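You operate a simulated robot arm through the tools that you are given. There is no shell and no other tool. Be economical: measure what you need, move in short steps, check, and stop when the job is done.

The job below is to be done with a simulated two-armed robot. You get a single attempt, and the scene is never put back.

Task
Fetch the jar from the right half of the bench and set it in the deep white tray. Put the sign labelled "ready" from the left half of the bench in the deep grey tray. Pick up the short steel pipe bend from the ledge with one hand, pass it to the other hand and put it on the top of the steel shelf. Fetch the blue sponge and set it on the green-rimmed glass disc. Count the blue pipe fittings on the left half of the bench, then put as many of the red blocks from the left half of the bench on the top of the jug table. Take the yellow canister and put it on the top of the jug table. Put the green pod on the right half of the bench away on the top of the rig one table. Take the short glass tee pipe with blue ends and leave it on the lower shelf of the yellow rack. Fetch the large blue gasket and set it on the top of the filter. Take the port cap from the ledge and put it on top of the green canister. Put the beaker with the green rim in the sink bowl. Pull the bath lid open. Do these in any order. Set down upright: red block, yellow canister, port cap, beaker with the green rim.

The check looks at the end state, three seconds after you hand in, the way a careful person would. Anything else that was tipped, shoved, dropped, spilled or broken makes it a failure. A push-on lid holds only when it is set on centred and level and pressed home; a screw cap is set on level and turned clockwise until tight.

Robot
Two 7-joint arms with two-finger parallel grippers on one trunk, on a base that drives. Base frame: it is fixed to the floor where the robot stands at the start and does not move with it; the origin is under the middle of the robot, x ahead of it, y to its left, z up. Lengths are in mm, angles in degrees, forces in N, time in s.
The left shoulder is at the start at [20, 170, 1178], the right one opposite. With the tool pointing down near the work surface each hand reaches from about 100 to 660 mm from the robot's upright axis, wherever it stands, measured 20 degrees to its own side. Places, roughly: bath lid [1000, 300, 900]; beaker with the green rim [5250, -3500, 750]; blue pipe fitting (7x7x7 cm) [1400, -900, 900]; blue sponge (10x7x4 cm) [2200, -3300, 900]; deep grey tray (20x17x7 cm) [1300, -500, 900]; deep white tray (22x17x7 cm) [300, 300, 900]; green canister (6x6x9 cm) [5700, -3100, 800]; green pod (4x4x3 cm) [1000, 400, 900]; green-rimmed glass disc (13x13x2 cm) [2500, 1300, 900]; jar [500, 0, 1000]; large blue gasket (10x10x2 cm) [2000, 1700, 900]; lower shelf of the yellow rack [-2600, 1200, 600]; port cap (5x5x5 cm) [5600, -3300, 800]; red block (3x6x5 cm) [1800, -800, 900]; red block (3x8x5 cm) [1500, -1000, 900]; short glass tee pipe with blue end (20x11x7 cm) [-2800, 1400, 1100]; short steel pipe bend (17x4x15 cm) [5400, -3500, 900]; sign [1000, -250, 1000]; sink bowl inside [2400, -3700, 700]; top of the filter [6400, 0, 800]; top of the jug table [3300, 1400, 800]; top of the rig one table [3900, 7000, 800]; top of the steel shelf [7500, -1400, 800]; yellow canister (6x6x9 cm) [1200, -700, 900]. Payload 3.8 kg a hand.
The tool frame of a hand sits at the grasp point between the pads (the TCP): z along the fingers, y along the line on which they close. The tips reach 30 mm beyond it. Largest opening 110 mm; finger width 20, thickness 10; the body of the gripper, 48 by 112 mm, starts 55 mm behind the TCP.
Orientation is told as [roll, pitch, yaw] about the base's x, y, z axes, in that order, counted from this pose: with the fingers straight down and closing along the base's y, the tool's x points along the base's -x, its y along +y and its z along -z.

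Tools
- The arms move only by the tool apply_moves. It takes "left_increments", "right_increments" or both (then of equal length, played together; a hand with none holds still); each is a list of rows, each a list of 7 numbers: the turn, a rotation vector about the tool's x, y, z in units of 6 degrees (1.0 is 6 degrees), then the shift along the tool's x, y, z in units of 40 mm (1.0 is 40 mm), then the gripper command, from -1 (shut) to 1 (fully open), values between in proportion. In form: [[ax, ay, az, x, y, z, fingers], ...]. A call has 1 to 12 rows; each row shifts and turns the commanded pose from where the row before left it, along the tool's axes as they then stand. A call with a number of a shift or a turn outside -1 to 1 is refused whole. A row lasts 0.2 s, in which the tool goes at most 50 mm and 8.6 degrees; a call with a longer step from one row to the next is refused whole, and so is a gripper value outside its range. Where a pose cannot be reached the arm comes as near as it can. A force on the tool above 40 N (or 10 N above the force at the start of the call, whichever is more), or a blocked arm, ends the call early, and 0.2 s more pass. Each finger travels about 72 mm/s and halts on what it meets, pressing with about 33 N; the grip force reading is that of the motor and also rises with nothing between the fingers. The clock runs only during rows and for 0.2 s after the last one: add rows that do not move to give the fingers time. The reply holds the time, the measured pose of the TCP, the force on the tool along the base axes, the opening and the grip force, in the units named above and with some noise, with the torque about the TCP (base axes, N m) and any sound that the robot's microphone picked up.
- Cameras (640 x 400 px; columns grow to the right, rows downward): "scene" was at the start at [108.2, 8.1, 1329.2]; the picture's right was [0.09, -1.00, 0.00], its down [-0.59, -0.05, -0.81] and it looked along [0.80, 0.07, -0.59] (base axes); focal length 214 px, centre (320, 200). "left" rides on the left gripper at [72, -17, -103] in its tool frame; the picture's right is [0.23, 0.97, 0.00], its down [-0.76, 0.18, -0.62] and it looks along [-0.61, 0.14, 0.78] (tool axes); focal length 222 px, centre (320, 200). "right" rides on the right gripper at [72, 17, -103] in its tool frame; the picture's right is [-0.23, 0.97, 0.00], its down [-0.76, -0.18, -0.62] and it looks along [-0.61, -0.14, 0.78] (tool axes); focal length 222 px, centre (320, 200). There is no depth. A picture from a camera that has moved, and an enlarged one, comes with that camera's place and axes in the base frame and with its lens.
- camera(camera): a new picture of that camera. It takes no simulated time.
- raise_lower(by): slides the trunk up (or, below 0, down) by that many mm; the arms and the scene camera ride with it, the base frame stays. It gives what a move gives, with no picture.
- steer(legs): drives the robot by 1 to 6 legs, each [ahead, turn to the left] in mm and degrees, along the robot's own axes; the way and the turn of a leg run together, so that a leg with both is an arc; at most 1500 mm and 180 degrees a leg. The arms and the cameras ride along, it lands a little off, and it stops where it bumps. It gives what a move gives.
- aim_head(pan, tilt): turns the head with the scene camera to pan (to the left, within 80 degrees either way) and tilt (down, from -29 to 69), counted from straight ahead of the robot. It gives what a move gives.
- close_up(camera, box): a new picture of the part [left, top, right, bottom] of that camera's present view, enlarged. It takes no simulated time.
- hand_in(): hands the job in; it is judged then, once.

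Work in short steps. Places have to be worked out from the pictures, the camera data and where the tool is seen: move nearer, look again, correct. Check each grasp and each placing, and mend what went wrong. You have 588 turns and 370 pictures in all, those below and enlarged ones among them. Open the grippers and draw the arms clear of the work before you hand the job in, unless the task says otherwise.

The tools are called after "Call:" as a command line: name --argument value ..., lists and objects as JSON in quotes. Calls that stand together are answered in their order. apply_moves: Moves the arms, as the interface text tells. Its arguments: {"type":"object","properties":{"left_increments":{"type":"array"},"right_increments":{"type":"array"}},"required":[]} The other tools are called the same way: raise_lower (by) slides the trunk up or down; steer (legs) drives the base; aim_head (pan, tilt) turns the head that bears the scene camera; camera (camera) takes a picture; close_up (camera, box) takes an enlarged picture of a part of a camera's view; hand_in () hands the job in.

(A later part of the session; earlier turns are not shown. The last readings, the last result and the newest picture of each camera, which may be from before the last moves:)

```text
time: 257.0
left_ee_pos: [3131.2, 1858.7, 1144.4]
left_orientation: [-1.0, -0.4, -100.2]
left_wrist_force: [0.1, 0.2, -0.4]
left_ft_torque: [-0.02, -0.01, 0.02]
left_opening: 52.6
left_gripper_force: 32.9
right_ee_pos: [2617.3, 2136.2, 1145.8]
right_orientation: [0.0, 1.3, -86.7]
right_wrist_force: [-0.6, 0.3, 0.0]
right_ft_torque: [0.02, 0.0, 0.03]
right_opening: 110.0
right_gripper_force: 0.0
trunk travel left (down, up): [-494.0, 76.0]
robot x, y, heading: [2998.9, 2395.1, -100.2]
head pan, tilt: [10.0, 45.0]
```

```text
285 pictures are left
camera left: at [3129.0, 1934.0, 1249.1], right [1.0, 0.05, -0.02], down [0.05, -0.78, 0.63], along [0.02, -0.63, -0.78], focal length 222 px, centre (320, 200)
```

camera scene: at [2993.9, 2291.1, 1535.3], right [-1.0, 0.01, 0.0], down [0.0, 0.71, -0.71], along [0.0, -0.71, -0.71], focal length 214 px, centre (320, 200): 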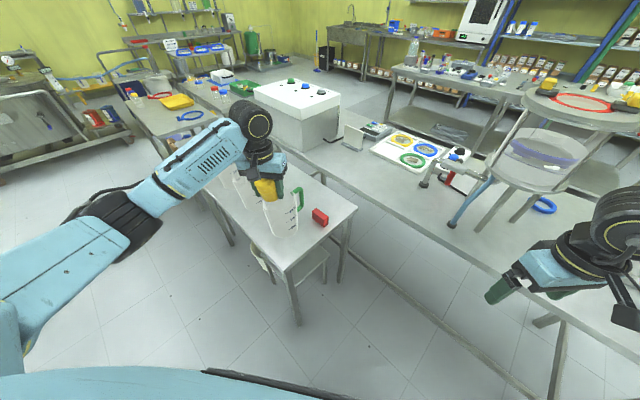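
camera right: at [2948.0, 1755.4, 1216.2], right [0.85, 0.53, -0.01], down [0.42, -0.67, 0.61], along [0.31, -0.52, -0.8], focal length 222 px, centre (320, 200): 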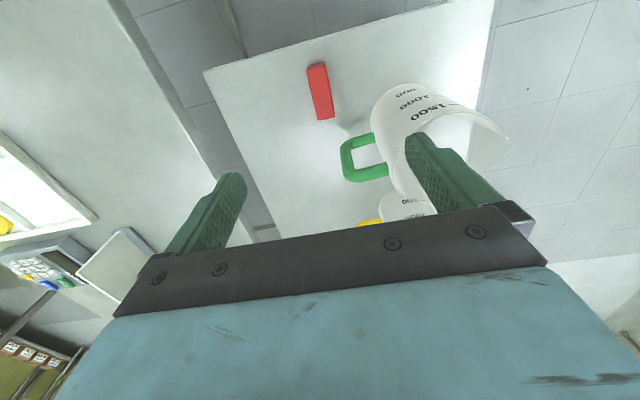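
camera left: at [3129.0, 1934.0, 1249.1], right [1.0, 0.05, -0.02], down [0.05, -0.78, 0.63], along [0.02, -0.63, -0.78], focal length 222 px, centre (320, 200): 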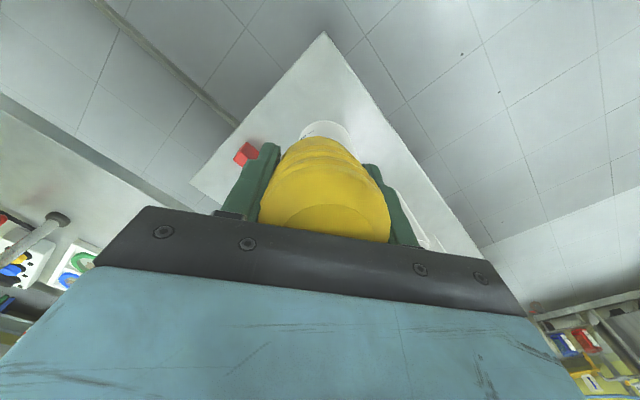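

The arm is well placed now. I shift 12 mm inward and lower the trunk 200 mm.

Call:
apply_moves --left_increments '[[0, 0, 0, -0.3, 0, 0, -1], [0, 0, 0, 0, 0, 0, -1]]'

Call:
raise_lower --by -200

Call:
camera --camera "left"

Call:
camera --camera "scene"

```text
time: 257.6
left_ee_pos: [3128.8, 1846.3, 1146.2]
left_orientation: [-1.1, -0.4, -100.2]
left_wrist_force: [-0.9, 0.7, 0.4]
left_ft_torque: [0.01, -0.02, 0.03]
left_opening: 52.8
left_gripper_force: 33.3
right_ee_pos: [2617.3, 2137.7, 1146.0]
right_orientation: [-0.1, 1.2, -86.7]
right_wrist_force: [-0.8, 0.4, 0.1]
right_ft_torque: [0.04, 0.01, -0.01]
right_opening: 110.1
right_gripper_force: 0.0
trunk travel left (down, up): [-494.0, 76.0]
robot x, y, heading: [3000.6, 2391.9, -100.4]
head pan, tilt: [10.0, 45.0]
```

```text
time: 259.8
left_ee_pos: [3128.1, 1846.7, 945.2]
left_orientation: [-1.1, -0.4, -100.3]
left_wrist_force: [-1.3, -0.8, -0.6]
left_ft_torque: [0.0, -0.02, 0.0]
left_opening: 52.5
left_gripper_force: 32.8
right_ee_pos: [2618.2, 2136.8, 947.5]
right_orientation: [0.0, 1.3, -86.7]
right_wrist_force: [0.7, -0.6, -0.1]
right_ft_torque: [0.02, 0.04, -0.03]
right_opening: 109.8
right_gripper_force: 0.1
trunk travel left (down, up): [-294.0, 276.0]
robot x, y, heading: [3000.4, 2393.1, -100.2]
head pan, tilt: [10.0, 45.0]
```

```text
284 pictures are left
camera left: at [3126.8, 1922.0, 1049.1], right [1.0, 0.05, -0.02], down [0.05, -0.78, 0.62], along [0.02, -0.63, -0.78], focal length 222 px, centre (320, 200)
```

left: 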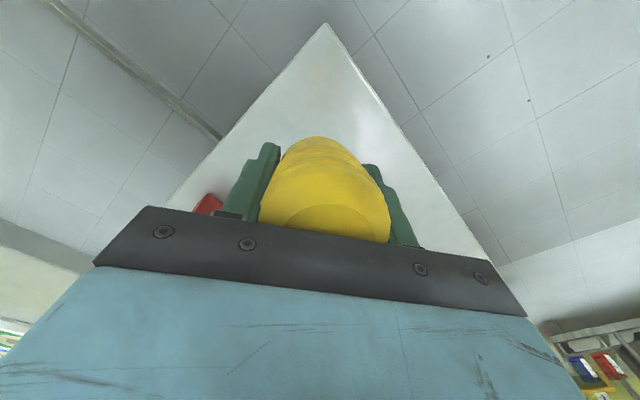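

```text
283 pictures are left
camera scene: at [2994.3, 2290.8, 1335.4], right [-1.0, 0.01, 0.0], down [0.0, 0.71, -0.71], along [0.0, -0.71, -0.71], focal length 214 px, centre (320, 200)
```

scene: 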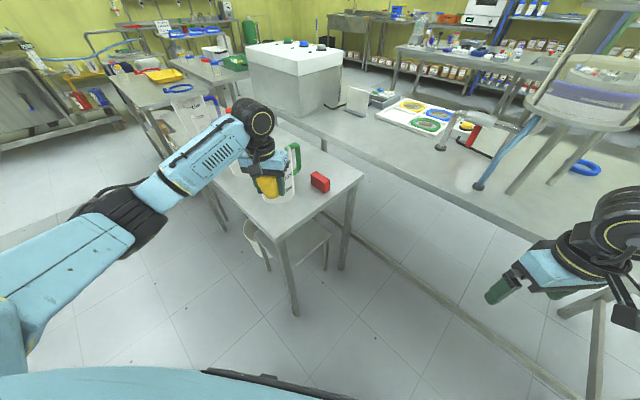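

Call:
close_up --camera "scene" --box '[210, 120, 350, 230]'

```text
3.64 times, centred on (280, 175) of scene
camera zoom: at [2994.3, 2290.8, 1335.4], right [-1.0, 0.01, 0.0], down [0.0, 0.71, -0.71], along [0.0, -0.71, -0.71], focal length 780 px, centre (466, 291)
```

zoom: 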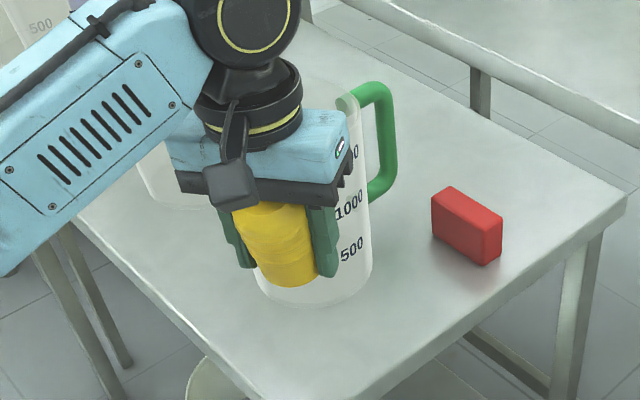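

The canister leans about 20° in the grip, its foot away from me. I tilt the hand 12° to compensate, shift 10 mm back and look again.

Call:
apply_moves --left_increments '[[0, 1, 0, 0.15, 0, 0, -1], [0, 1, 0, 0.1, 0, 0, -1], [0, 0, 0, 0, 0, 0, -1]]'

Call:
camera --camera "left"

Call:
close_up --camera "scene" --box '[210, 120, 350, 230]'

```text
time: 260.6
left_ee_pos: [3131.6, 1857.1, 945.8]
left_orientation: [-1.1, 11.7, -100.4]
left_wrist_force: [-0.3, 0.5, -1.0]
left_ft_torque: [-0.03, -0.01, -0.01]
left_opening: 52.8
left_gripper_force: 32.8
right_ee_pos: [2618.4, 2137.0, 946.8]
right_orientation: [0.0, 1.3, -86.7]
right_wrist_force: [0.0, 0.8, -0.1]
right_ft_torque: [-0.03, -0.03, 0.01]
right_opening: 110.0
right_gripper_force: 0.0
trunk travel left (down, up): [-294.0, 276.0]
robot x, y, heading: [3004.3, 2394.8, -100.2]
head pan, tilt: [10.0, 45.0]
```

```text
281 pictures are left
camera left: at [3124.6, 1909.1, 1062.5], right [1.0, 0.05, 0.03], down [0.03, -0.89, 0.45], along [0.05, -0.45, -0.89], focal length 222 px, centre (320, 200)
```

left: 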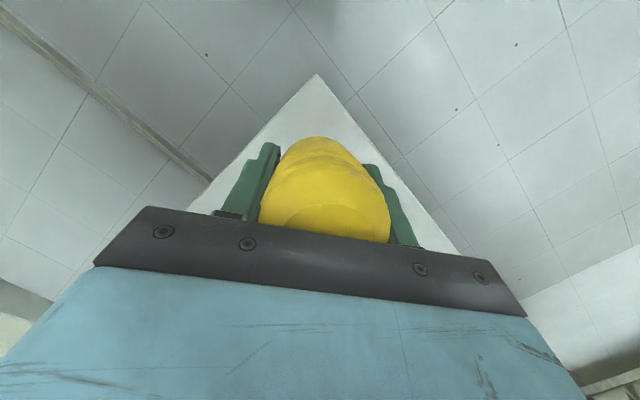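

```text
3.64 times, centred on (280, 175) of scene
camera zoom: at [2994.3, 2290.8, 1335.3], right [-1.0, 0.01, 0.0], down [0.0, 0.71, -0.71], along [0.0, -0.71, -0.71], focal length 780 px, centre (466, 291)
```

zoom: 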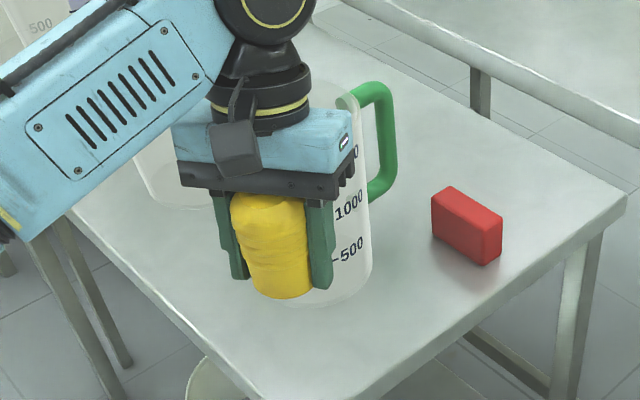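

I lower by the trunk to keep the motion vertical.

Call:
raise_lower --by -82

Call:
raise_lower --by -6

```text
time: 261.8
left_ee_pos: [3130.9, 1857.1, 862.7]
left_orientation: [-1.1, 11.6, -100.5]
left_wrist_force: [-0.4, 0.9, -1.6]
left_ft_torque: [-0.01, 0.02, -0.01]
left_opening: 52.7
left_gripper_force: 33.3
right_ee_pos: [2617.0, 2138.3, 864.3]
right_orientation: [0.0, 1.3, -86.7]
right_wrist_force: [-0.5, 0.2, -0.6]
right_ft_torque: [0.01, -0.05, -0.01]
right_opening: 110.4
right_gripper_force: 0.0
trunk travel left (down, up): [-212.0, 358.0]
robot x, y, heading: [2996.1, 2395.1, -100.5]
head pan, tilt: [10.0, 45.0]
```

```text
time: 262.3
left_ee_pos: [3129.6, 1857.2, 857.3]
left_orientation: [-1.1, 11.6, -100.3]
left_wrist_force: [-0.6, 0.2, -1.7]
left_ft_torque: [0.02, 0.01, -0.03]
left_opening: 52.2
left_gripper_force: 33.5
right_ee_pos: [2617.4, 2135.5, 857.5]
right_orientation: [0.0, 1.3, -86.8]
right_wrist_force: [-0.5, -0.9, 0.7]
right_ft_torque: [0.0, -0.03, 0.0]
right_opening: 110.0
right_gripper_force: 0.1
trunk travel left (down, up): [-206.0, 364.0]
robot x, y, heading: [2997.1, 2392.9, -100.9]
head pan, tilt: [10.0, 45.0]
```

Call:
raise_lower --by -4

Call:
raise_lower --by -3

Call:
raise_lower --by -3

```text
time: 262.9
left_ee_pos: [3129.6, 1856.6, 854.2]
left_orientation: [-1.1, 11.6, -100.5]
left_wrist_force: [-0.8, 0.4, -0.2]
left_ft_torque: [0.0, -0.01, 0.0]
left_opening: 52.9
left_gripper_force: 33.1
right_ee_pos: [2618.6, 2137.9, 854.8]
right_orientation: [0.0, 1.3, -86.7]
right_wrist_force: [0.4, 0.8, 0.3]
right_ft_torque: [-0.02, 0.0, 0.02]
right_opening: 110.2
right_gripper_force: 0.0
trunk travel left (down, up): [-202.0, 368.0]
robot x, y, heading: [2995.0, 2390.0, -100.3]
head pan, tilt: [10.0, 45.0]
```

```text
time: 263.4
left_ee_pos: [3131.0, 1857.0, 850.7]
left_orientation: [-1.1, 11.5, -100.4]
left_wrist_force: [-0.5, 0.8, -1.1]
left_ft_torque: [0.03, -0.02, -0.05]
left_opening: 52.7
left_gripper_force: 32.8
right_ee_pos: [2618.0, 2136.8, 851.2]
right_orientation: [0.0, 1.4, -86.7]
right_wrist_force: [-0.6, 0.1, 0.2]
right_ft_torque: [0.01, -0.01, 0.0]
right_opening: 109.9
right_gripper_force: 0.1
trunk travel left (down, up): [-199.0, 371.0]
robot x, y, heading: [2999.1, 2394.2, -100.2]
head pan, tilt: [10.0, 45.0]
```

```text
time: 263.9
left_ee_pos: [3130.9, 1857.4, 847.8]
left_orientation: [-1.1, 11.6, -100.4]
left_wrist_force: [0.1, -0.1, -2.0]
left_ft_torque: [-0.01, -0.04, 0.0]
left_opening: 52.6
left_gripper_force: 32.9
right_ee_pos: [2618.0, 2137.4, 847.2]
right_orientation: [0.0, 1.3, -86.7]
right_wrist_force: [-0.4, 0.3, 0.1]
right_ft_torque: [0.01, 0.0, 0.02]
right_opening: 109.9
right_gripper_force: 0.1
trunk travel left (down, up): [-196.0, 374.0]
robot x, y, heading: [2997.0, 2394.0, -100.4]
head pan, tilt: [10.0, 45.0]
```

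Call:
raise_lower --by -3

Call:
raise_lower --by -3

Call:
close_up --camera "scene" --box '[210, 80, 350, 190]'

```text
time: 264.4
left_ee_pos: [3130.6, 1856.9, 844.4]
left_orientation: [-1.1, 11.6, -100.4]
left_wrist_force: [-0.8, 0.1, 0.0]
left_ft_torque: [-0.02, 0.01, -0.03]
left_opening: 52.7
left_gripper_force: 33.4
right_ee_pos: [2617.2, 2135.8, 845.6]
right_orientation: [0.0, 1.3, -86.7]
right_wrist_force: [-0.5, 0.7, -0.7]
right_ft_torque: [-0.03, 0.0, 0.0]
right_opening: 110.0
right_gripper_force: 0.2
trunk travel left (down, up): [-193.0, 377.0]
robot x, y, heading: [3002.9, 2389.8, -100.4]
head pan, tilt: [10.0, 45.0]
```

```text
time: 264.9
left_ee_pos: [3130.1, 1857.1, 841.1]
left_orientation: [-1.1, 11.7, -100.4]
left_wrist_force: [-0.9, -0.5, -0.5]
left_ft_torque: [-0.01, -0.02, 0.01]
left_opening: 52.7
left_gripper_force: 33.0
right_ee_pos: [2617.9, 2137.3, 842.4]
right_orientation: [0.0, 1.3, -86.7]
right_wrist_force: [0.4, 0.4, 0.6]
right_ft_torque: [0.01, 0.01, 0.0]
right_opening: 110.1
right_gripper_force: 0.1
trunk travel left (down, up): [-190.0, 380.0]
robot x, y, heading: [3000.7, 2391.4, -100.2]
head pan, tilt: [10.0, 45.0]
```

```text
3.64 times, centred on (280, 135) of scene
camera zoom: at [2994.3, 2290.7, 1231.2], right [-1.0, 0.01, 0.0], down [0.0, 0.71, -0.71], along [0.0, -0.71, -0.71], focal length 780 px, centre (466, 436)
```

zoom: 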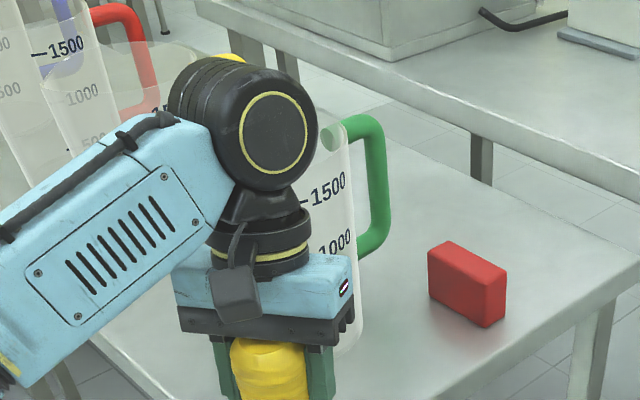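

Call:
close_up --camera "scene" --box '[200, 130, 360, 250]'

```text
3.33 times, centred on (280, 190) of scene
camera zoom: at [2994.3, 2290.7, 1231.2], right [-1.0, 0.01, 0.0], down [0.0, 0.71, -0.71], along [0.0, -0.71, -0.71], focal length 715 px, centre (453, 233)
```

zoom: 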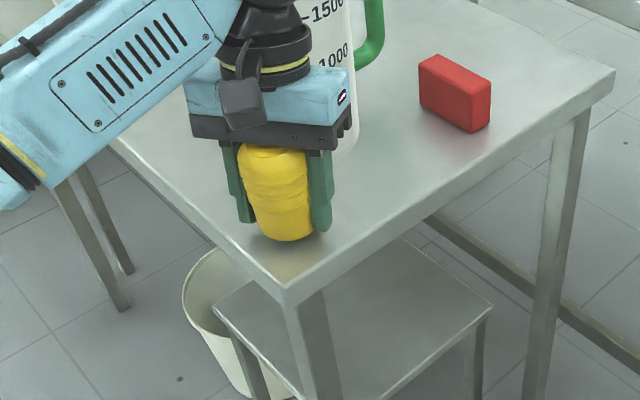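

Call:
raise_lower --by -3

Call:
raise_lower --by -3

```text
time: 265.5
left_ee_pos: [3130.0, 1856.5, 839.1]
left_orientation: [-1.1, 11.6, -100.4]
left_wrist_force: [-0.7, 1.3, -0.4]
left_ft_torque: [-0.03, 0.01, -0.03]
left_opening: 52.5
left_gripper_force: 33.0
right_ee_pos: [2617.4, 2136.0, 838.9]
right_orientation: [0.0, 1.2, -86.7]
right_wrist_force: [-1.3, -0.1, 0.6]
right_ft_torque: [0.01, -0.02, 0.04]
right_opening: 110.0
right_gripper_force: 0.1
trunk travel left (down, up): [-187.0, 383.0]
robot x, y, heading: [2994.0, 2393.0, -100.2]
head pan, tilt: [10.0, 45.0]
```

```text
time: 266.0
left_ee_pos: [3131.0, 1857.0, 835.8]
left_orientation: [-1.1, 11.5, -100.5]
left_wrist_force: [1.3, 0.5, -1.0]
left_ft_torque: [0.0, 0.0, -0.02]
left_opening: 52.5
left_gripper_force: 33.1
right_ee_pos: [2617.9, 2137.5, 836.2]
right_orientation: [0.0, 1.3, -86.7]
right_wrist_force: [0.2, 0.6, 0.6]
right_ft_torque: [-0.01, -0.01, 0.02]
right_opening: 110.1
right_gripper_force: 0.1
trunk travel left (down, up): [-184.0, 386.0]
robot x, y, heading: [2996.0, 2391.2, -100.3]
head pan, tilt: [10.0, 45.0]
```

Call:
raise_lower --by -2

Call:
close_up --camera "scene" --box '[240, 150, 320, 210]'

```text
time: 266.5
left_ee_pos: [3129.7, 1855.5, 833.3]
left_orientation: [-1.1, 11.7, -100.4]
left_wrist_force: [-0.4, 0.7, -0.2]
left_ft_torque: [0.02, -0.02, -0.04]
left_opening: 52.7
left_gripper_force: 33.0
right_ee_pos: [2617.4, 2137.6, 834.8]
right_orientation: [0.0, 1.2, -86.6]
right_wrist_force: [0.0, -0.1, -0.3]
right_ft_torque: [-0.01, 0.0, -0.01]
right_opening: 110.0
right_gripper_force: 0.1
trunk travel left (down, up): [-182.0, 388.0]
robot x, y, heading: [2998.1, 2392.1, -100.4]
head pan, tilt: [10.0, 45.0]
```

```text
6.67 times, centred on (280, 180) of scene
camera zoom: at [2994.3, 2290.8, 1223.3], right [-1.0, 0.01, 0.0], down [0.0, 0.71, -0.71], along [0.0, -0.71, -0.71], focal length 1430 px, centre (587, 333)
```

zoom: 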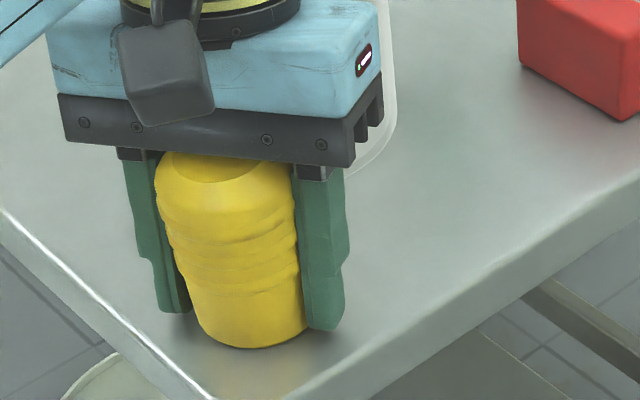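

Call:
raise_lower --by -2

Call:
raise_lower --by -2

```text
time: 267.0
left_ee_pos: [3130.4, 1856.6, 833.7]
left_orientation: [-1.2, 11.4, -100.4]
left_wrist_force: [1.4, 0.1, 14.5]
left_ft_torque: [0.25, -0.24, -0.03]
left_opening: 52.5
left_gripper_force: 33.5
right_ee_pos: [2617.9, 2137.0, 832.8]
right_orientation: [0.0, 1.2, -86.7]
right_wrist_force: [-0.4, 0.4, -0.5]
right_ft_torque: [0.0, 0.0, 0.01]
right_opening: 110.3
right_gripper_force: 0.0
trunk travel left (down, up): [-180.0, 390.0]
robot x, y, heading: [3001.5, 2390.5, -100.2]
head pan, tilt: [10.0, 45.0]
```

```text
time: 267.6
left_ee_pos: [3130.0, 1856.9, 833.6]
left_orientation: [-1.1, 11.2, -100.4]
left_wrist_force: [3.9, -3.4, 32.0]
left_ft_torque: [0.41, -0.42, -0.1]
left_opening: 52.6
left_gripper_force: 32.4
right_ee_pos: [2618.3, 2137.8, 831.3]
right_orientation: [0.1, 1.1, -86.7]
right_wrist_force: [0.2, -0.6, -0.5]
right_ft_torque: [0.02, -0.01, 0.02]
right_opening: 109.7
right_gripper_force: 0.1
trunk travel left (down, up): [-178.0, 392.0]
robot x, y, heading: [2994.1, 2394.6, -100.6]
head pan, tilt: [10.0, 45.0]
```

Contact: the lever arm (about 15 mm toward me) shows the canister still leans. I tilt the hand 6° more in place and press again.

Call:
apply_moves --left_increments '[[0, 0.5, 0, 0.05, 0, 0, -1], [0, 0.5, 0, 0.05, 0, 0, -1], [0, 0, 0, 0, 0, 0, -1]]'

Call:
raise_lower --by -2

Call:
camera --camera "left"

```text
time: 268.4
left_ee_pos: [3129.2, 1859.1, 833.4]
left_orientation: [-1.3, 17.1, -100.5]
left_wrist_force: [-2.8, -9.8, 29.3]
left_ft_torque: [-1.05, 0.08, -0.1]
left_opening: 52.2
left_gripper_force: 33.0
right_ee_pos: [2616.0, 2136.6, 830.7]
right_orientation: [0.1, 1.2, -86.7]
right_wrist_force: [0.5, 0.6, 0.0]
right_ft_torque: [0.0, 0.02, -0.01]
right_opening: 110.0
right_gripper_force: 0.1
trunk travel left (down, up): [-178.0, 392.0]
robot x, y, heading: [2996.9, 2393.1, -100.3]
head pan, tilt: [10.0, 45.0]
```

```text
time: 268.9
left_ee_pos: [3129.8, 1860.7, 833.8]
left_orientation: [-1.3, 17.1, -100.6]
left_wrist_force: [-4.1, -6.6, 37.1]
left_ft_torque: [-1.08, -0.01, -0.09]
left_opening: 52.7
left_gripper_force: 32.9
right_ee_pos: [2616.7, 2138.4, 829.4]
right_orientation: [0.0, 1.3, -86.8]
right_wrist_force: [-0.5, -0.3, 1.0]
right_ft_torque: [0.01, 0.02, 0.02]
right_opening: 109.6
right_gripper_force: 0.0
trunk travel left (down, up): [-176.0, 394.0]
robot x, y, heading: [3000.2, 2390.6, -100.4]
head pan, tilt: [10.0, 45.0]
```

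```text
276 pictures are left
camera left: at [3122.1, 1901.5, 954.5], right [1.0, 0.04, 0.05], down [0.02, -0.93, 0.37], along [0.06, -0.37, -0.93], focal length 222 px, centre (320, 200)
```

left: 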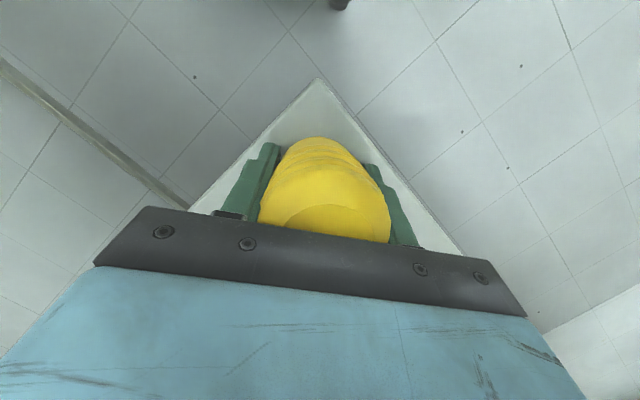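

Now the contact is on the far edge, so upright lies in between. I turn back 2.5° and check.

Call:
apply_moves --left_increments '[[0, -0.4, 0, 0, 0, 0, -1], [0, 0, 0, 0, 0, 0, -1]]'

```text
time: 269.5
left_ee_pos: [3130.5, 1861.5, 833.2]
left_orientation: [-1.2, 14.8, -100.5]
left_wrist_force: [-4.6, 3.4, 34.9]
left_ft_torque: [-0.56, -0.28, -0.04]
left_opening: 52.5
left_gripper_force: 32.9
right_ee_pos: [2617.0, 2139.6, 829.0]
right_orientation: [-0.1, 1.1, -86.7]
right_wrist_force: [0.1, -0.7, 0.5]
right_ft_torque: [0.04, 0.01, -0.02]
right_opening: 109.8
right_gripper_force: 0.0
trunk travel left (down, up): [-176.0, 394.0]
robot x, y, heading: [2997.7, 2392.0, -100.4]
head pan, tilt: [10.0, 45.0]
```

Nearly flat; one degree more back, then I open gently.

Call:
apply_moves --left_increments '[[0, -0.2, 0, 0, 0, 0, -1], [0, 0, 0, 0, 0, -0.02, -0.02], [0, 0, 0, 0, 0, 0, 0.1], [0, 0, 0, 0, 0, 0, 0.2], [0, 0, 0, 0, 0, 0, 0.4], [0, 0, 0, 0, 0, 0, 0.4]]'

Call:
close_up --camera "scene" --box '[240, 130, 340, 210]'

Call:
camera --camera "left"

```text
time: 270.9
left_ee_pos: [3128.0, 1860.6, 832.3]
left_orientation: [-1.2, 13.7, -100.5]
left_wrist_force: [-11.9, -0.4, 30.3]
left_ft_torque: [-0.33, -0.14, -0.07]
left_opening: 71.4
left_gripper_force: 0.1
right_ee_pos: [2616.3, 2139.1, 828.1]
right_orientation: [0.0, 1.2, -86.7]
right_wrist_force: [0.1, -0.3, 1.0]
right_ft_torque: [0.0, -0.02, 0.02]
right_opening: 110.0
right_gripper_force: 0.0
trunk travel left (down, up): [-176.0, 394.0]
robot x, y, heading: [2998.7, 2393.8, -100.3]
head pan, tilt: [10.0, 45.0]
```

```text
5.00 times, centred on (290, 170) of scene
camera zoom: at [2992.5, 2292.9, 1217.5], right [-1.0, 0.01, 0.0], down [0.0, 0.71, -0.71], along [0.0, -0.71, -0.71], focal length 1072 px, centre (470, 350)
```

zoom: 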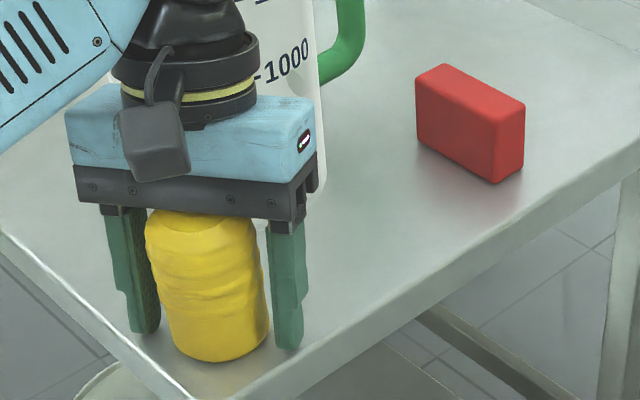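

```text
274 pictures are left
camera left: at [3122.5, 1909.2, 950.5], right [1.0, 0.04, 0.03], down [0.02, -0.91, 0.42], along [0.05, -0.42, -0.91], focal length 222 px, centre (320, 200)
```

left: 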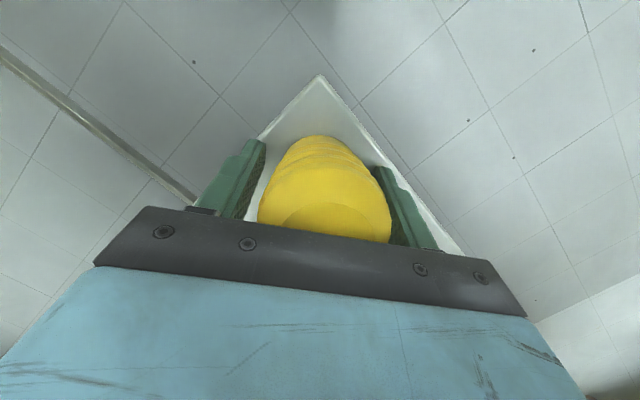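

The fingers are free of it. I raise the trunk straight up in two steps.

Call:
raise_lower --by 10

Call:
apply_moves --left_increments '[[0, 0, 0, 0, 0, 0, 0.7], [0, 0, 0, 0, 0, 0, 0.7]]'

Call:
raise_lower --by 150

Call:
camera --camera "scene"

Call:
camera --camera "left"

```text
time: 271.4
left_ee_pos: [3131.5, 1860.9, 838.6]
left_orientation: [-0.9, 14.1, -100.4]
left_wrist_force: [0.7, 0.0, -1.0]
left_ft_torque: [-0.02, -0.02, -0.03]
left_opening: 77.0
left_gripper_force: 0.0
right_ee_pos: [2618.4, 2137.5, 839.2]
right_orientation: [0.0, 1.3, -86.7]
right_wrist_force: [-0.9, 0.5, 0.3]
right_ft_torque: [0.01, -0.03, 0.05]
right_opening: 110.0
right_gripper_force: 0.1
trunk travel left (down, up): [-186.0, 384.0]
robot x, y, heading: [2997.1, 2394.3, -100.3]
head pan, tilt: [10.0, 45.0]
```

```text
time: 272.1
left_ee_pos: [3129.6, 1860.5, 838.1]
left_orientation: [-1.1, 14.0, -100.4]
left_wrist_force: [0.4, -0.2, 0.4]
left_ft_torque: [-0.04, -0.02, -0.03]
left_opening: 93.5
left_gripper_force: 0.1
right_ee_pos: [2618.4, 2136.1, 838.1]
right_orientation: [-0.1, 1.4, -86.6]
right_wrist_force: [0.4, -0.3, -0.6]
right_ft_torque: [-0.01, 0.01, -0.05]
right_opening: 110.1
right_gripper_force: 0.1
trunk travel left (down, up): [-186.0, 384.0]
robot x, y, heading: [2999.1, 2389.8, -100.4]
head pan, tilt: [10.0, 45.0]
```

```text
time: 273.8
left_ee_pos: [3131.3, 1859.3, 988.9]
left_orientation: [-1.1, 14.0, -100.5]
left_wrist_force: [-0.2, -0.5, 1.3]
left_ft_torque: [0.01, -0.01, 0.02]
left_opening: 93.7
left_gripper_force: 0.1
right_ee_pos: [2618.4, 2136.5, 988.5]
right_orientation: [0.0, 1.2, -86.8]
right_wrist_force: [-0.1, 0.4, 0.1]
right_ft_torque: [-0.04, 0.01, 0.0]
right_opening: 110.0
right_gripper_force: 0.1
trunk travel left (down, up): [-336.0, 234.0]
robot x, y, heading: [2995.1, 2390.2, -100.5]
head pan, tilt: [10.0, 45.0]
```

```text
273 pictures are left
camera scene: at [2994.2, 2290.7, 1377.2], right [-1.0, 0.01, 0.0], down [0.0, 0.71, -0.71], along [0.0, -0.71, -0.71], focal length 214 px, centre (320, 200)
```

scene: 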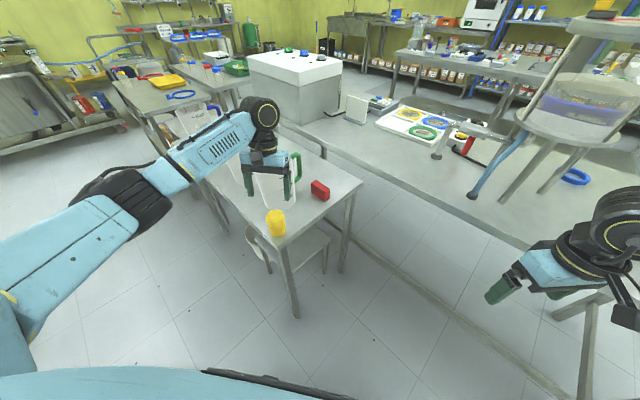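

```text
272 pictures are left
camera left: at [3124.4, 1907.8, 1107.5], right [1.0, 0.04, 0.04], down [0.03, -0.91, 0.42], along [0.05, -0.42, -0.91], focal length 222 px, centre (320, 200)
```

left: 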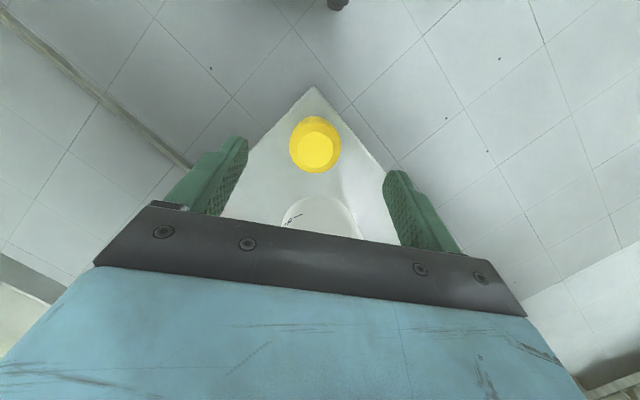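

The canister stands upright at the table's corner, the jugs are in place. I level the left hand, raise it and retreat; next I go round the long table's left end toward the yellow rack.

Call:
raise_lower --by 120

Call:
apply_moves --left_increments '[[0, -0.8, 0, 0.3, 0, 0, 1], [0, -0.8, 0, 0.5, 0, 0, 1], [0, -0.75, 0, 0.5, 0, 0, 1], [-0.15, 0, 0, 0.5, 0, 0, 1]]'

Call:
steer --legs '[[-150, 0], [0, -125], [1100, 0]]'

Call:
aim_head --pan 0 --tilt 15

Call:
camera --camera "scene"

```text
time: 275.3
left_ee_pos: [3130.4, 1859.7, 1109.8]
left_orientation: [-1.1, 14.0, -100.5]
left_wrist_force: [0.6, 0.3, -0.1]
left_ft_torque: [-0.04, 0.02, 0.0]
left_opening: 93.1
left_gripper_force: 0.0
right_ee_pos: [2616.5, 2136.4, 1107.6]
right_orientation: [0.1, 1.3, -86.7]
right_wrist_force: [-0.9, 0.2, -1.1]
right_ft_torque: [-0.02, 0.0, -0.01]
right_opening: 110.2
right_gripper_force: 0.0
trunk travel left (down, up): [-456.0, 114.0]
robot x, y, heading: [2996.2, 2392.2, -100.4]
head pan, tilt: [10.0, 45.0]
```

```text
time: 276.3
left_ee_pos: [3143.2, 1931.2, 1116.1]
left_orientation: [-0.2, -0.1, -100.1]
left_wrist_force: [0.0, 0.6, -0.6]
left_ft_torque: [-0.01, -0.03, 0.03]
left_opening: 109.9
left_gripper_force: 0.1
right_ee_pos: [2618.3, 2137.7, 1107.8]
right_orientation: [0.0, 1.3, -86.6]
right_wrist_force: [-0.1, 1.1, 1.0]
right_ft_torque: [-0.04, 0.02, 0.03]
right_opening: 110.1
right_gripper_force: 0.1
trunk travel left (down, up): [-456.0, 114.0]
robot x, y, heading: [2998.7, 2394.9, -100.5]
head pan, tilt: [10.0, 45.0]
```

```text
time: 288.1
left_ee_pos: [1793.0, 3460.8, 1116.6]
left_orientation: [-0.2, -0.1, 134.9]
left_wrist_force: [-0.1, 1.1, 0.0]
left_ft_torque: [0.02, -0.04, 0.02]
left_opening: 110.0
left_gripper_force: 0.0
right_ee_pos: [2262.1, 3773.4, 1108.6]
right_orientation: [0.0, 1.2, 148.5]
right_wrist_force: [0.4, -0.1, 1.1]
right_ft_torque: [0.0, -0.02, -0.01]
right_opening: 109.9
right_gripper_force: 0.0
trunk travel left (down, up): [-456.0, 114.0]
robot x, y, heading: [2256.6, 3315.2, 135.0]
head pan, tilt: [10.0, 45.0]
```

```text
time: 289.0
left_ee_pos: [1792.4, 3460.7, 1116.2]
left_orientation: [-0.2, -0.1, 134.9]
left_wrist_force: [-0.8, 1.5, 0.4]
left_ft_torque: [0.0, 0.0, -0.01]
left_opening: 110.0
left_gripper_force: 0.1
right_ee_pos: [2261.8, 3773.5, 1108.2]
right_orientation: [-0.1, 1.3, 148.5]
right_wrist_force: [0.2, 0.7, -1.0]
right_ft_torque: [-0.02, 0.01, 0.02]
right_opening: 109.9
right_gripper_force: 0.0
trunk travel left (down, up): [-456.0, 114.0]
robot x, y, heading: [2255.2, 3317.4, 135.0]
head pan, tilt: [0.0, 15.0]
```

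```text
271 pictures are left
camera scene: at [2173.3, 3396.9, 1544.0], right [0.71, 0.7, 0.0], down [0.18, -0.18, -0.97], along [-0.68, 0.68, -0.26], focal length 214 px, centre (320, 200)
```

scene: 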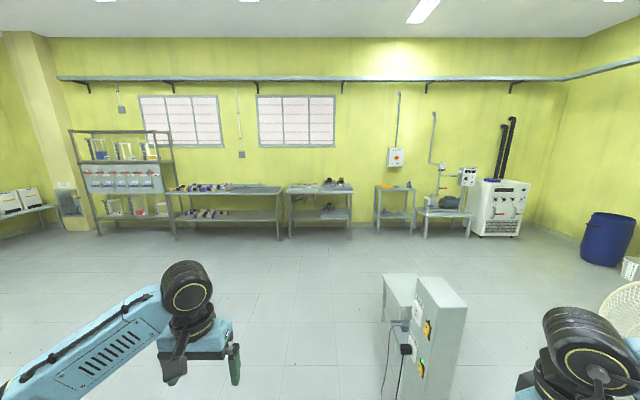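

Now I drive across the open floor to the yellow rack (tee pipe near (-2800, 1400)), stopping about 600 mm in front of it.

Call:
steer --legs '[[0, 64], [1205, 0], [1205, 0], [1205, 0], [1150, 0], [0, 26]]'

Call:
aim_head --pan 0 --tilt 25

Call:
camera --camera "scene"

```text
time: 316.1
left_ee_pos: [-2443.3, 1412.0, 1117.6]
left_orientation: [-0.2, -0.1, -136.3]
left_wrist_force: [0.3, -0.2, 0.2]
left_ft_torque: [-0.04, 0.02, 0.01]
left_opening: 110.0
left_gripper_force: 0.1
right_ee_pos: [-2749.4, 1887.8, 1108.1]
right_orientation: [-0.1, 1.3, -122.8]
right_wrist_force: [-0.4, 0.6, 0.2]
right_ft_torque: [0.03, -0.02, 0.01]
right_opening: 110.1
right_gripper_force: 0.0
trunk travel left (down, up): [-456.0, 114.0]
robot x, y, heading: [-2289.9, 1869.3, -136.2]
head pan, tilt: [0.0, 15.0]
```

```text
time: 316.9
left_ee_pos: [-2445.3, 1413.5, 1117.1]
left_orientation: [-0.2, -0.1, -136.3]
left_wrist_force: [-0.4, -0.3, -0.5]
left_ft_torque: [0.01, 0.03, 0.04]
left_opening: 109.8
left_gripper_force: 0.1
right_ee_pos: [-2748.5, 1889.4, 1108.5]
right_orientation: [0.1, 1.3, -122.8]
right_wrist_force: [-0.9, -0.7, 0.8]
right_ft_torque: [0.0, -0.02, -0.02]
right_opening: 109.9
right_gripper_force: 0.1
trunk travel left (down, up): [-456.0, 114.0]
robot x, y, heading: [-2289.8, 1874.9, -136.4]
head pan, tilt: [0.0, 25.0]
```

```text
270 pictures are left
camera scene: at [-2372.1, 1793.3, 1527.9], right [-0.69, 0.72, 0.0], down [0.31, 0.29, -0.91], along [-0.66, -0.63, -0.42], focal length 214 px, centre (320, 200)
```

scene: 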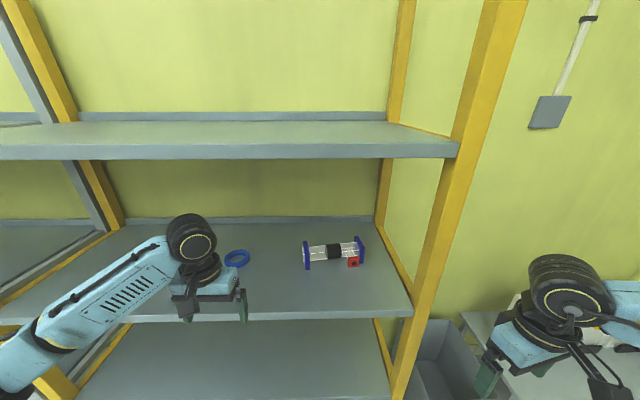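

The tee pipe lies lengthwise on the middle shelf (z≈1050) near (-2815, 1437); the clearance to the upper shelf is about 390 mm. I draw the left hand back and turn the right hand 78° so that it closes across the pipe.

Call:
apply_moves --left_increments '[[0, 0, 0, 0.9, 0, 0, 1], [0, 0, 0, 0.9, 0, 0, 1], [0, 0, 0, 0.9, 0, 0, 1], [0, 0, 0, 0.9, 0, 0, 1], [0, 0, 0, 0.9, 0, 0, 1], [0, 0, 0, 0, 0, 0, 1], [0, 0, 0, 0, 0, 0, 1], [0, 0, 0, 0, 0, 0, 1], [0, 0, 0, 0, 0, 0, 1], [0, 0, 0, 0, 0, 0, 1], [0, 0, 0, 0, 0, 0, 1], [0, 0, 0, 0, 0, 0, 1]]' --right_increments '[[0, 0, -1, 0, 0, 0, 1], [0, 0, -1, 0, 0, 0, 1], [0, 0, -1, 0, 0, 0, 1], [0, 0, -1, 0, 0, 0, 1], [0, 0, -1, 0, 0, 0, 1], [0, 0, -1, 0, 0, 0, 1], [0, 0, -1, 0, 0, 0, 1], [0, 0, -1, 0, 0, 0, 1], [0, 0, -1, 0, 0, 0, 1], [0, 0, -1, 0, 0, 0, 1], [0, 0, -1, 0, 0, 0, 1], [0, 0, -1, 0, 0, 0, 1]]'

Call:
close_up --camera "scene" --box '[270, 220, 400, 300]'

```text
time: 319.4
left_ee_pos: [-2327.1, 1526.3, 1115.4]
left_orientation: [-0.1, 0.0, -136.4]
left_wrist_force: [-0.7, 0.8, 0.3]
left_ft_torque: [0.01, 0.01, -0.01]
left_opening: 110.1
left_gripper_force: 0.1
left hand out of reach, approached as far as the arm can: row 5
right_ee_pos: [-2742.0, 1878.9, 1106.6]
right_orientation: [1.0, 0.6, -90.3]
right_wrist_force: [-0.1, -0.1, -0.3]
right_ft_torque: [0.03, -0.01, 0.01]
right_opening: 110.2
right_gripper_force: 0.0
right hand out of reach, approached as far as the arm can: row 6, 7, 8, 9, 10, 11, 12
trunk travel left (down, up): [-456.0, 114.0]
robot x, y, heading: [-2288.8, 1872.4, -136.4]
head pan, tilt: [0.0, 25.0]
```

```text
4.92 times, centred on (335, 260) of scene
camera zoom: at [-2372.1, 1793.2, 1527.8], right [-0.69, 0.72, 0.0], down [0.31, 0.29, -0.91], along [-0.66, -0.62, -0.42], focal length 1056 px, centre (246, -95)
```

zoom: 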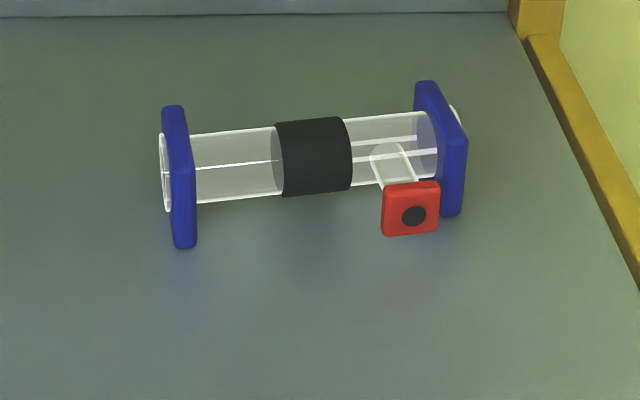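

The right hand cannot turn further that way, so I turn it the other way round, to yaw 143° (across the pipe's axis).

Call:
apply_moves --right_increments '[[0, 0, 1, 0, 0, 0, 1], [0, 0, 1, 0, 0, 0, 1], [0, 0, 1, 0, 0, 0, 1], [0, 0, 1, 0, 0, 0, 1], [0, 0, 1, 0, 0, 0, 1], [0, 0, 1, 0, 0, 0, 1], [0, 0, 1, 0, 0, 0, 1], [0, 0, 1, 0, 0, 0, 1], [0, 0, 1, 0, 0, 0, 1], [0, 0, 1, 0, 0, 0, 1], [0, 0, 1, 0, 0, 0, 1], [0, 0, 1, 0, 0, 0, 1]]'

Call:
apply_moves --right_increments '[[0, 0, 1, 0, 0, 0, 1], [0, 0, 1, 0, 0, 0, 1], [0, 0, 1, 0, 0, 0, 1], [0, 0, 1, 0, 0, 0, 1], [0, 0, 1, 0, 0, 0, 1], [0, 0, 1, 0, 0, 0, 1], [0, 0, 1, 0, 0, 0, 1], [0, 0, 1, 0, 0, 0, 1], [0, 0, 1, 0, 0, 0, 1]]'

Call:
camera --camera "scene"

```text
time: 322.1
left_ee_pos: [-2327.1, 1526.1, 1115.1]
left_orientation: [-0.2, 0.0, -136.3]
left_wrist_force: [0.2, 1.1, 0.3]
left_ft_torque: [-0.01, 0.01, -0.03]
left_opening: 109.9
left_gripper_force: 0.1
right_ee_pos: [-2741.9, 1878.8, 1107.3]
right_orientation: [-0.3, 1.1, -162.3]
right_wrist_force: [-0.2, 0.0, -0.5]
right_ft_torque: [0.01, -0.05, -0.01]
right_opening: 110.1
right_gripper_force: 0.2
trunk travel left (down, up): [-456.0, 114.0]
robot x, y, heading: [-2290.5, 1873.7, -136.8]
head pan, tilt: [0.0, 25.0]
```

```text
time: 324.1
left_ee_pos: [-2326.6, 1526.9, 1115.3]
left_orientation: [-0.1, 0.1, -136.2]
left_wrist_force: [0.0, -0.3, -0.4]
left_ft_torque: [0.0, 0.02, -0.01]
left_opening: 110.0
left_gripper_force: 0.1
right_ee_pos: [-2742.3, 1878.6, 1107.7]
right_orientation: [-1.1, 0.4, 143.5]
right_wrist_force: [-0.5, 0.1, 0.6]
right_ft_torque: [0.0, -0.01, -0.01]
right_opening: 110.0
right_gripper_force: 0.0
trunk travel left (down, up): [-456.0, 114.0]
robot x, y, heading: [-2289.0, 1873.0, -136.4]
head pan, tilt: [0.0, 25.0]
```

```text
268 pictures are left
camera scene: at [-2372.1, 1793.2, 1527.8], right [-0.69, 0.72, 0.0], down [0.31, 0.29, -0.91], along [-0.66, -0.62, -0.42], focal length 214 px, centre (320, 200)
```

scene: 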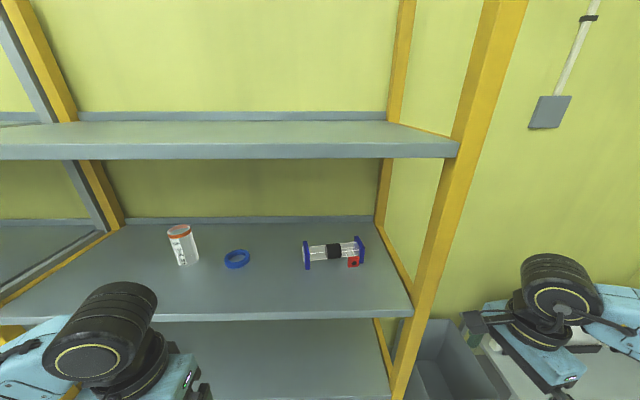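

The pipe is free to reach. I bring the right hand in front of it at z≈1165, then look with its camera.

Call:
apply_moves --right_increments '[[0, 0, 0, 0.786, 0.211, -0.18, 1], [0, 0, 0, 0.786, 0.211, -0.18, 1], [0, 0, 0, 0.786, 0.211, -0.18, 1], [0, 0, 0, 0.786, 0.211, -0.18, 1], [0, 0, 0, 0.786, 0.211, -0.18, 1], [0, 0, 0, 0.786, 0.211, -0.18, 1], [0, 0, 0, 0.786, 0.211, -0.18, 1], [0, 0, 0, 0.786, 0.211, -0.18, 1], [0, 0, 0, 0, 0, 0, 1]]'

Call:
camera --camera "right"

Call:
camera --camera "scene"

```text
time: 326.1
left_ee_pos: [-2326.5, 1527.6, 1115.1]
left_orientation: [-0.1, 0.0, -136.3]
left_wrist_force: [0.4, -0.1, 0.6]
left_ft_torque: [-0.02, -0.01, 0.02]
left_opening: 110.0
left_gripper_force: 0.1
right_ee_pos: [-2580.0, 1675.1, 1167.7]
right_orientation: [-1.2, 0.5, 143.7]
right_wrist_force: [-1.1, 0.9, -1.0]
right_ft_torque: [-0.01, -0.02, -0.02]
right_opening: 110.4
right_gripper_force: 0.1
trunk travel left (down, up): [-456.0, 114.0]
robot x, y, heading: [-2292.5, 1871.9, -136.5]
head pan, tilt: [0.0, 25.0]
```

```text
267 pictures are left
camera right: at [-2535.5, 1617.0, 1270.5], right [-0.76, -0.65, -0.02], down [-0.52, 0.59, 0.62], along [-0.39, 0.48, -0.78], focal length 222 px, centre (320, 200)
```

right: 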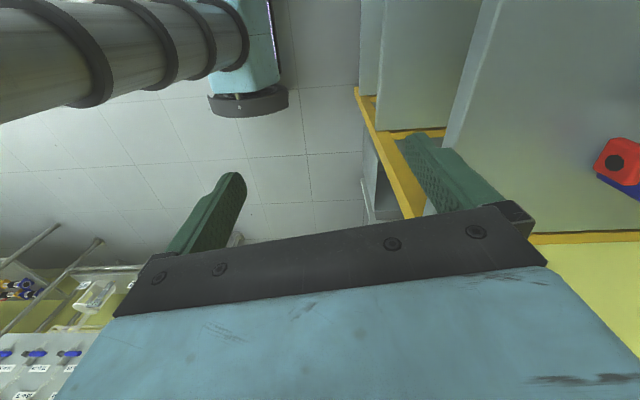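

```text
266 pictures are left
camera scene: at [-2372.6, 1794.0, 1527.9], right [-0.69, 0.72, 0.0], down [0.31, 0.29, -0.91], along [-0.66, -0.63, -0.42], focal length 214 px, centre (320, 200)
```

scene: 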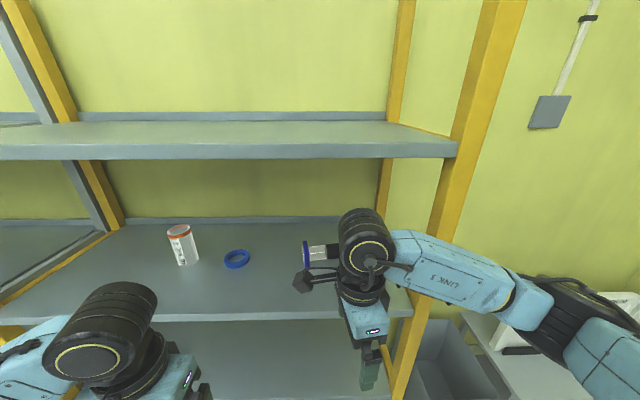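

The right forearm would meet the yellow post, so I withdraw it and use the left hand, whose elbow stays inside the rack's opening.

Call:
apply_moves --right_increments '[[0, 0, 0, -0.786, -0.211, 0, 1], [0, 0, 0, -0.786, -0.211, 0, 1], [0, 0, 0, -0.786, -0.211, 0, 1], [0, 0, 0, -0.786, -0.211, 0, 1], [0, 0, 0, -0.786, -0.211, 0, 1], [0, 0, 0, -0.786, -0.211, 0, 1], [0, 0, 0, -0.786, -0.211, 0, 1], [0, 0, 0, -0.786, -0.211, 0, 1], [0, 0, -1, 0, 0, 0, 1], [0, 0, -1, 0, 0, 0, 1], [0, 0, -1, 0, 0, 0, 1], [0, 0, -1, 0, 0, 0, 1]]' --left_increments '[[0, 0, -1, 0, 0, 0, 1], [0, 0, -1, 0, 0, 0, 1], [0, 0, -1, 0, 0, 0, 1], [0, 0, -1, 0, 0, 0, 1], [0, 0, -1, 0, 0, 0, 1], [0, 0, -1, 0, 0, 0, 1], [0, 0, -1, 0, 0, 0, 1], [0, 0, -1, 0, 0, 0, 1], [0, 0, -1, 0, 0, 0, 1], [0, 0, -1, 0, 0, 0, 1], [0, 0, -1, 0, 0, 0, 1], [0, 0, -1, 0, 0, 0, 1]]'

Call:
apply_moves --left_increments '[[0, 0, -1, 0, 0, 0, 1], [0, 0, -1, 0, 0, 0, 1], [0, 0, -1, 0, 0, 0, 1], [0, 0, -1, 0, 0, 0, 1], [0, 0, -0.5, 0, 0, 0, 1]]'

Call:
camera --camera "scene"

```text
time: 328.6
left_ee_pos: [-2325.7, 1526.7, 1114.8]
left_orientation: [-0.1, 0.1, -64.2]
left_wrist_force: [-0.1, 0.7, 0.1]
left_ft_torque: [0.0, -0.01, -0.01]
left_opening: 110.5
left_gripper_force: 0.0
right_ee_pos: [-2742.5, 1878.2, 1164.7]
right_orientation: [-0.9, 0.9, 167.7]
right_wrist_force: [-0.2, -0.3, 0.1]
right_ft_torque: [0.01, 0.01, 0.01]
right_opening: 110.1
right_gripper_force: 0.0
trunk travel left (down, up): [-456.0, 114.0]
robot x, y, heading: [-2289.8, 1866.2, -136.3]
head pan, tilt: [0.0, 25.0]
```

```text
time: 329.9
left_ee_pos: [-2325.4, 1526.1, 1115.1]
left_orientation: [0.0, 0.2, -37.2]
left_wrist_force: [0.0, 0.2, 0.4]
left_ft_torque: [0.01, 0.03, 0.0]
left_opening: 109.9
left_gripper_force: 0.0
right_ee_pos: [-2744.0, 1877.2, 1165.8]
right_orientation: [-0.8, 1.0, 167.7]
right_wrist_force: [-0.4, -0.3, 0.6]
right_ft_torque: [-0.02, -0.02, -0.03]
right_opening: 109.8
right_gripper_force: 0.0
trunk travel left (down, up): [-456.0, 114.0]
robot x, y, heading: [-2290.9, 1866.9, -136.6]
head pan, tilt: [0.0, 25.0]
```

```text
265 pictures are left
camera scene: at [-2372.1, 1793.2, 1527.8], right [-0.69, 0.72, 0.0], down [0.31, 0.29, -0.91], along [-0.66, -0.62, -0.42], focal length 214 px, centre (320, 200)
```

scene: 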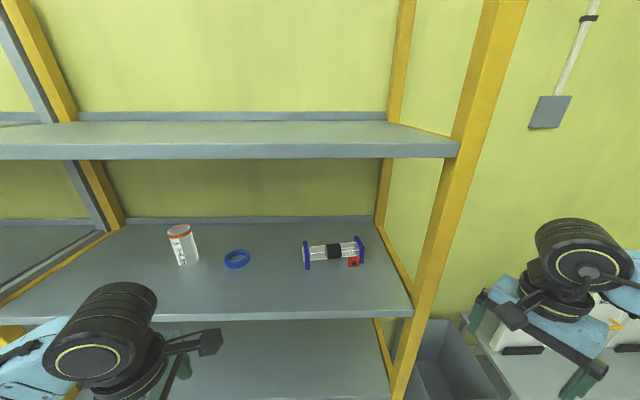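

The left hand now closes across the pipe. I draw the right hand back from the post, raise the left to z≈1170 and drive 130 mm nearer.

Call:
apply_moves --right_increments '[[0, 0, 0, 0.5, -0.79, 0, 1], [0, 0, 0, 0.5, -0.79, 0, 1], [0, 0, 0, 0.5, -0.79, 0, 1], [0, 0, 0, 0.5, -0.79, 0, 1]]' --left_increments '[[0, 0, 0, 0, 0, -0.35, 1], [0, 0, 0, 0, 0, -0.35, 1], [0, 0, 0, 0, 0, -0.35, 1], [0, 0, 0, 0, 0, -0.35, 1]]'

Call:
steer --legs '[[130, 0]]'

Call:
camera --camera "scene"

```text
time: 330.9
left_ee_pos: [-2321.0, 1506.7, 1162.1]
left_orientation: [-0.2, 0.3, -37.3]
left_wrist_force: [0.2, 0.5, -0.6]
left_ft_torque: [-0.03, 0.04, 0.03]
left_opening: 109.9
left_gripper_force: 0.1
left hand out of reach, approached as far as the arm can: row 1, 2, 3, 4
right_ee_pos: [-2704.3, 1961.1, 1167.8]
right_orientation: [-0.9, 0.9, 167.7]
right_wrist_force: [-0.2, -0.2, 0.9]
right_ft_torque: [0.0, 0.0, -0.01]
right_opening: 110.0
right_gripper_force: 0.1
right hand out of reach, approached as far as the arm can: row 2, 3, 4
trunk travel left (down, up): [-456.0, 114.0]
robot x, y, heading: [-2290.0, 1871.0, -136.4]
head pan, tilt: [0.0, 25.0]
```

```text
time: 332.1
left_ee_pos: [-2417.9, 1416.0, 1160.0]
left_orientation: [0.0, 0.3, -37.3]
left_wrist_force: [-0.1, -0.1, -0.2]
left_ft_torque: [-0.03, 0.02, 0.02]
left_opening: 110.0
left_gripper_force: 0.0
right_ee_pos: [-2800.6, 1871.7, 1167.1]
right_orientation: [-0.8, 1.0, 167.7]
right_wrist_force: [0.3, -0.4, -0.4]
right_ft_torque: [-0.02, -0.02, -0.02]
right_opening: 110.1
right_gripper_force: 0.0
trunk travel left (down, up): [-456.0, 114.0]
robot x, y, heading: [-2380.5, 1781.8, -136.5]
head pan, tilt: [0.0, 25.0]
```

```text
264 pictures are left
camera scene: at [-2467.0, 1703.0, 1527.8], right [-0.69, 0.72, 0.0], down [0.31, 0.29, -0.91], along [-0.66, -0.62, -0.42], focal length 214 px, centre (320, 200)
```

scene: 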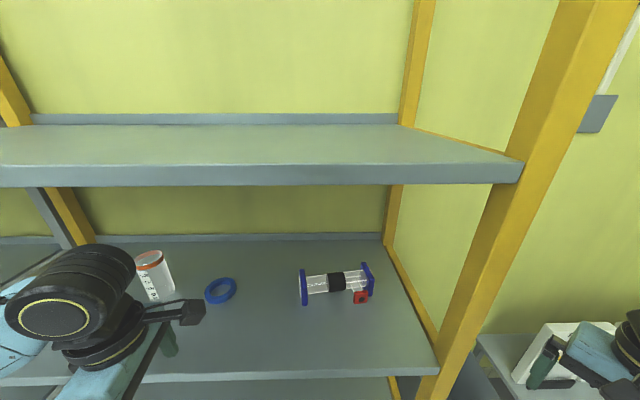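

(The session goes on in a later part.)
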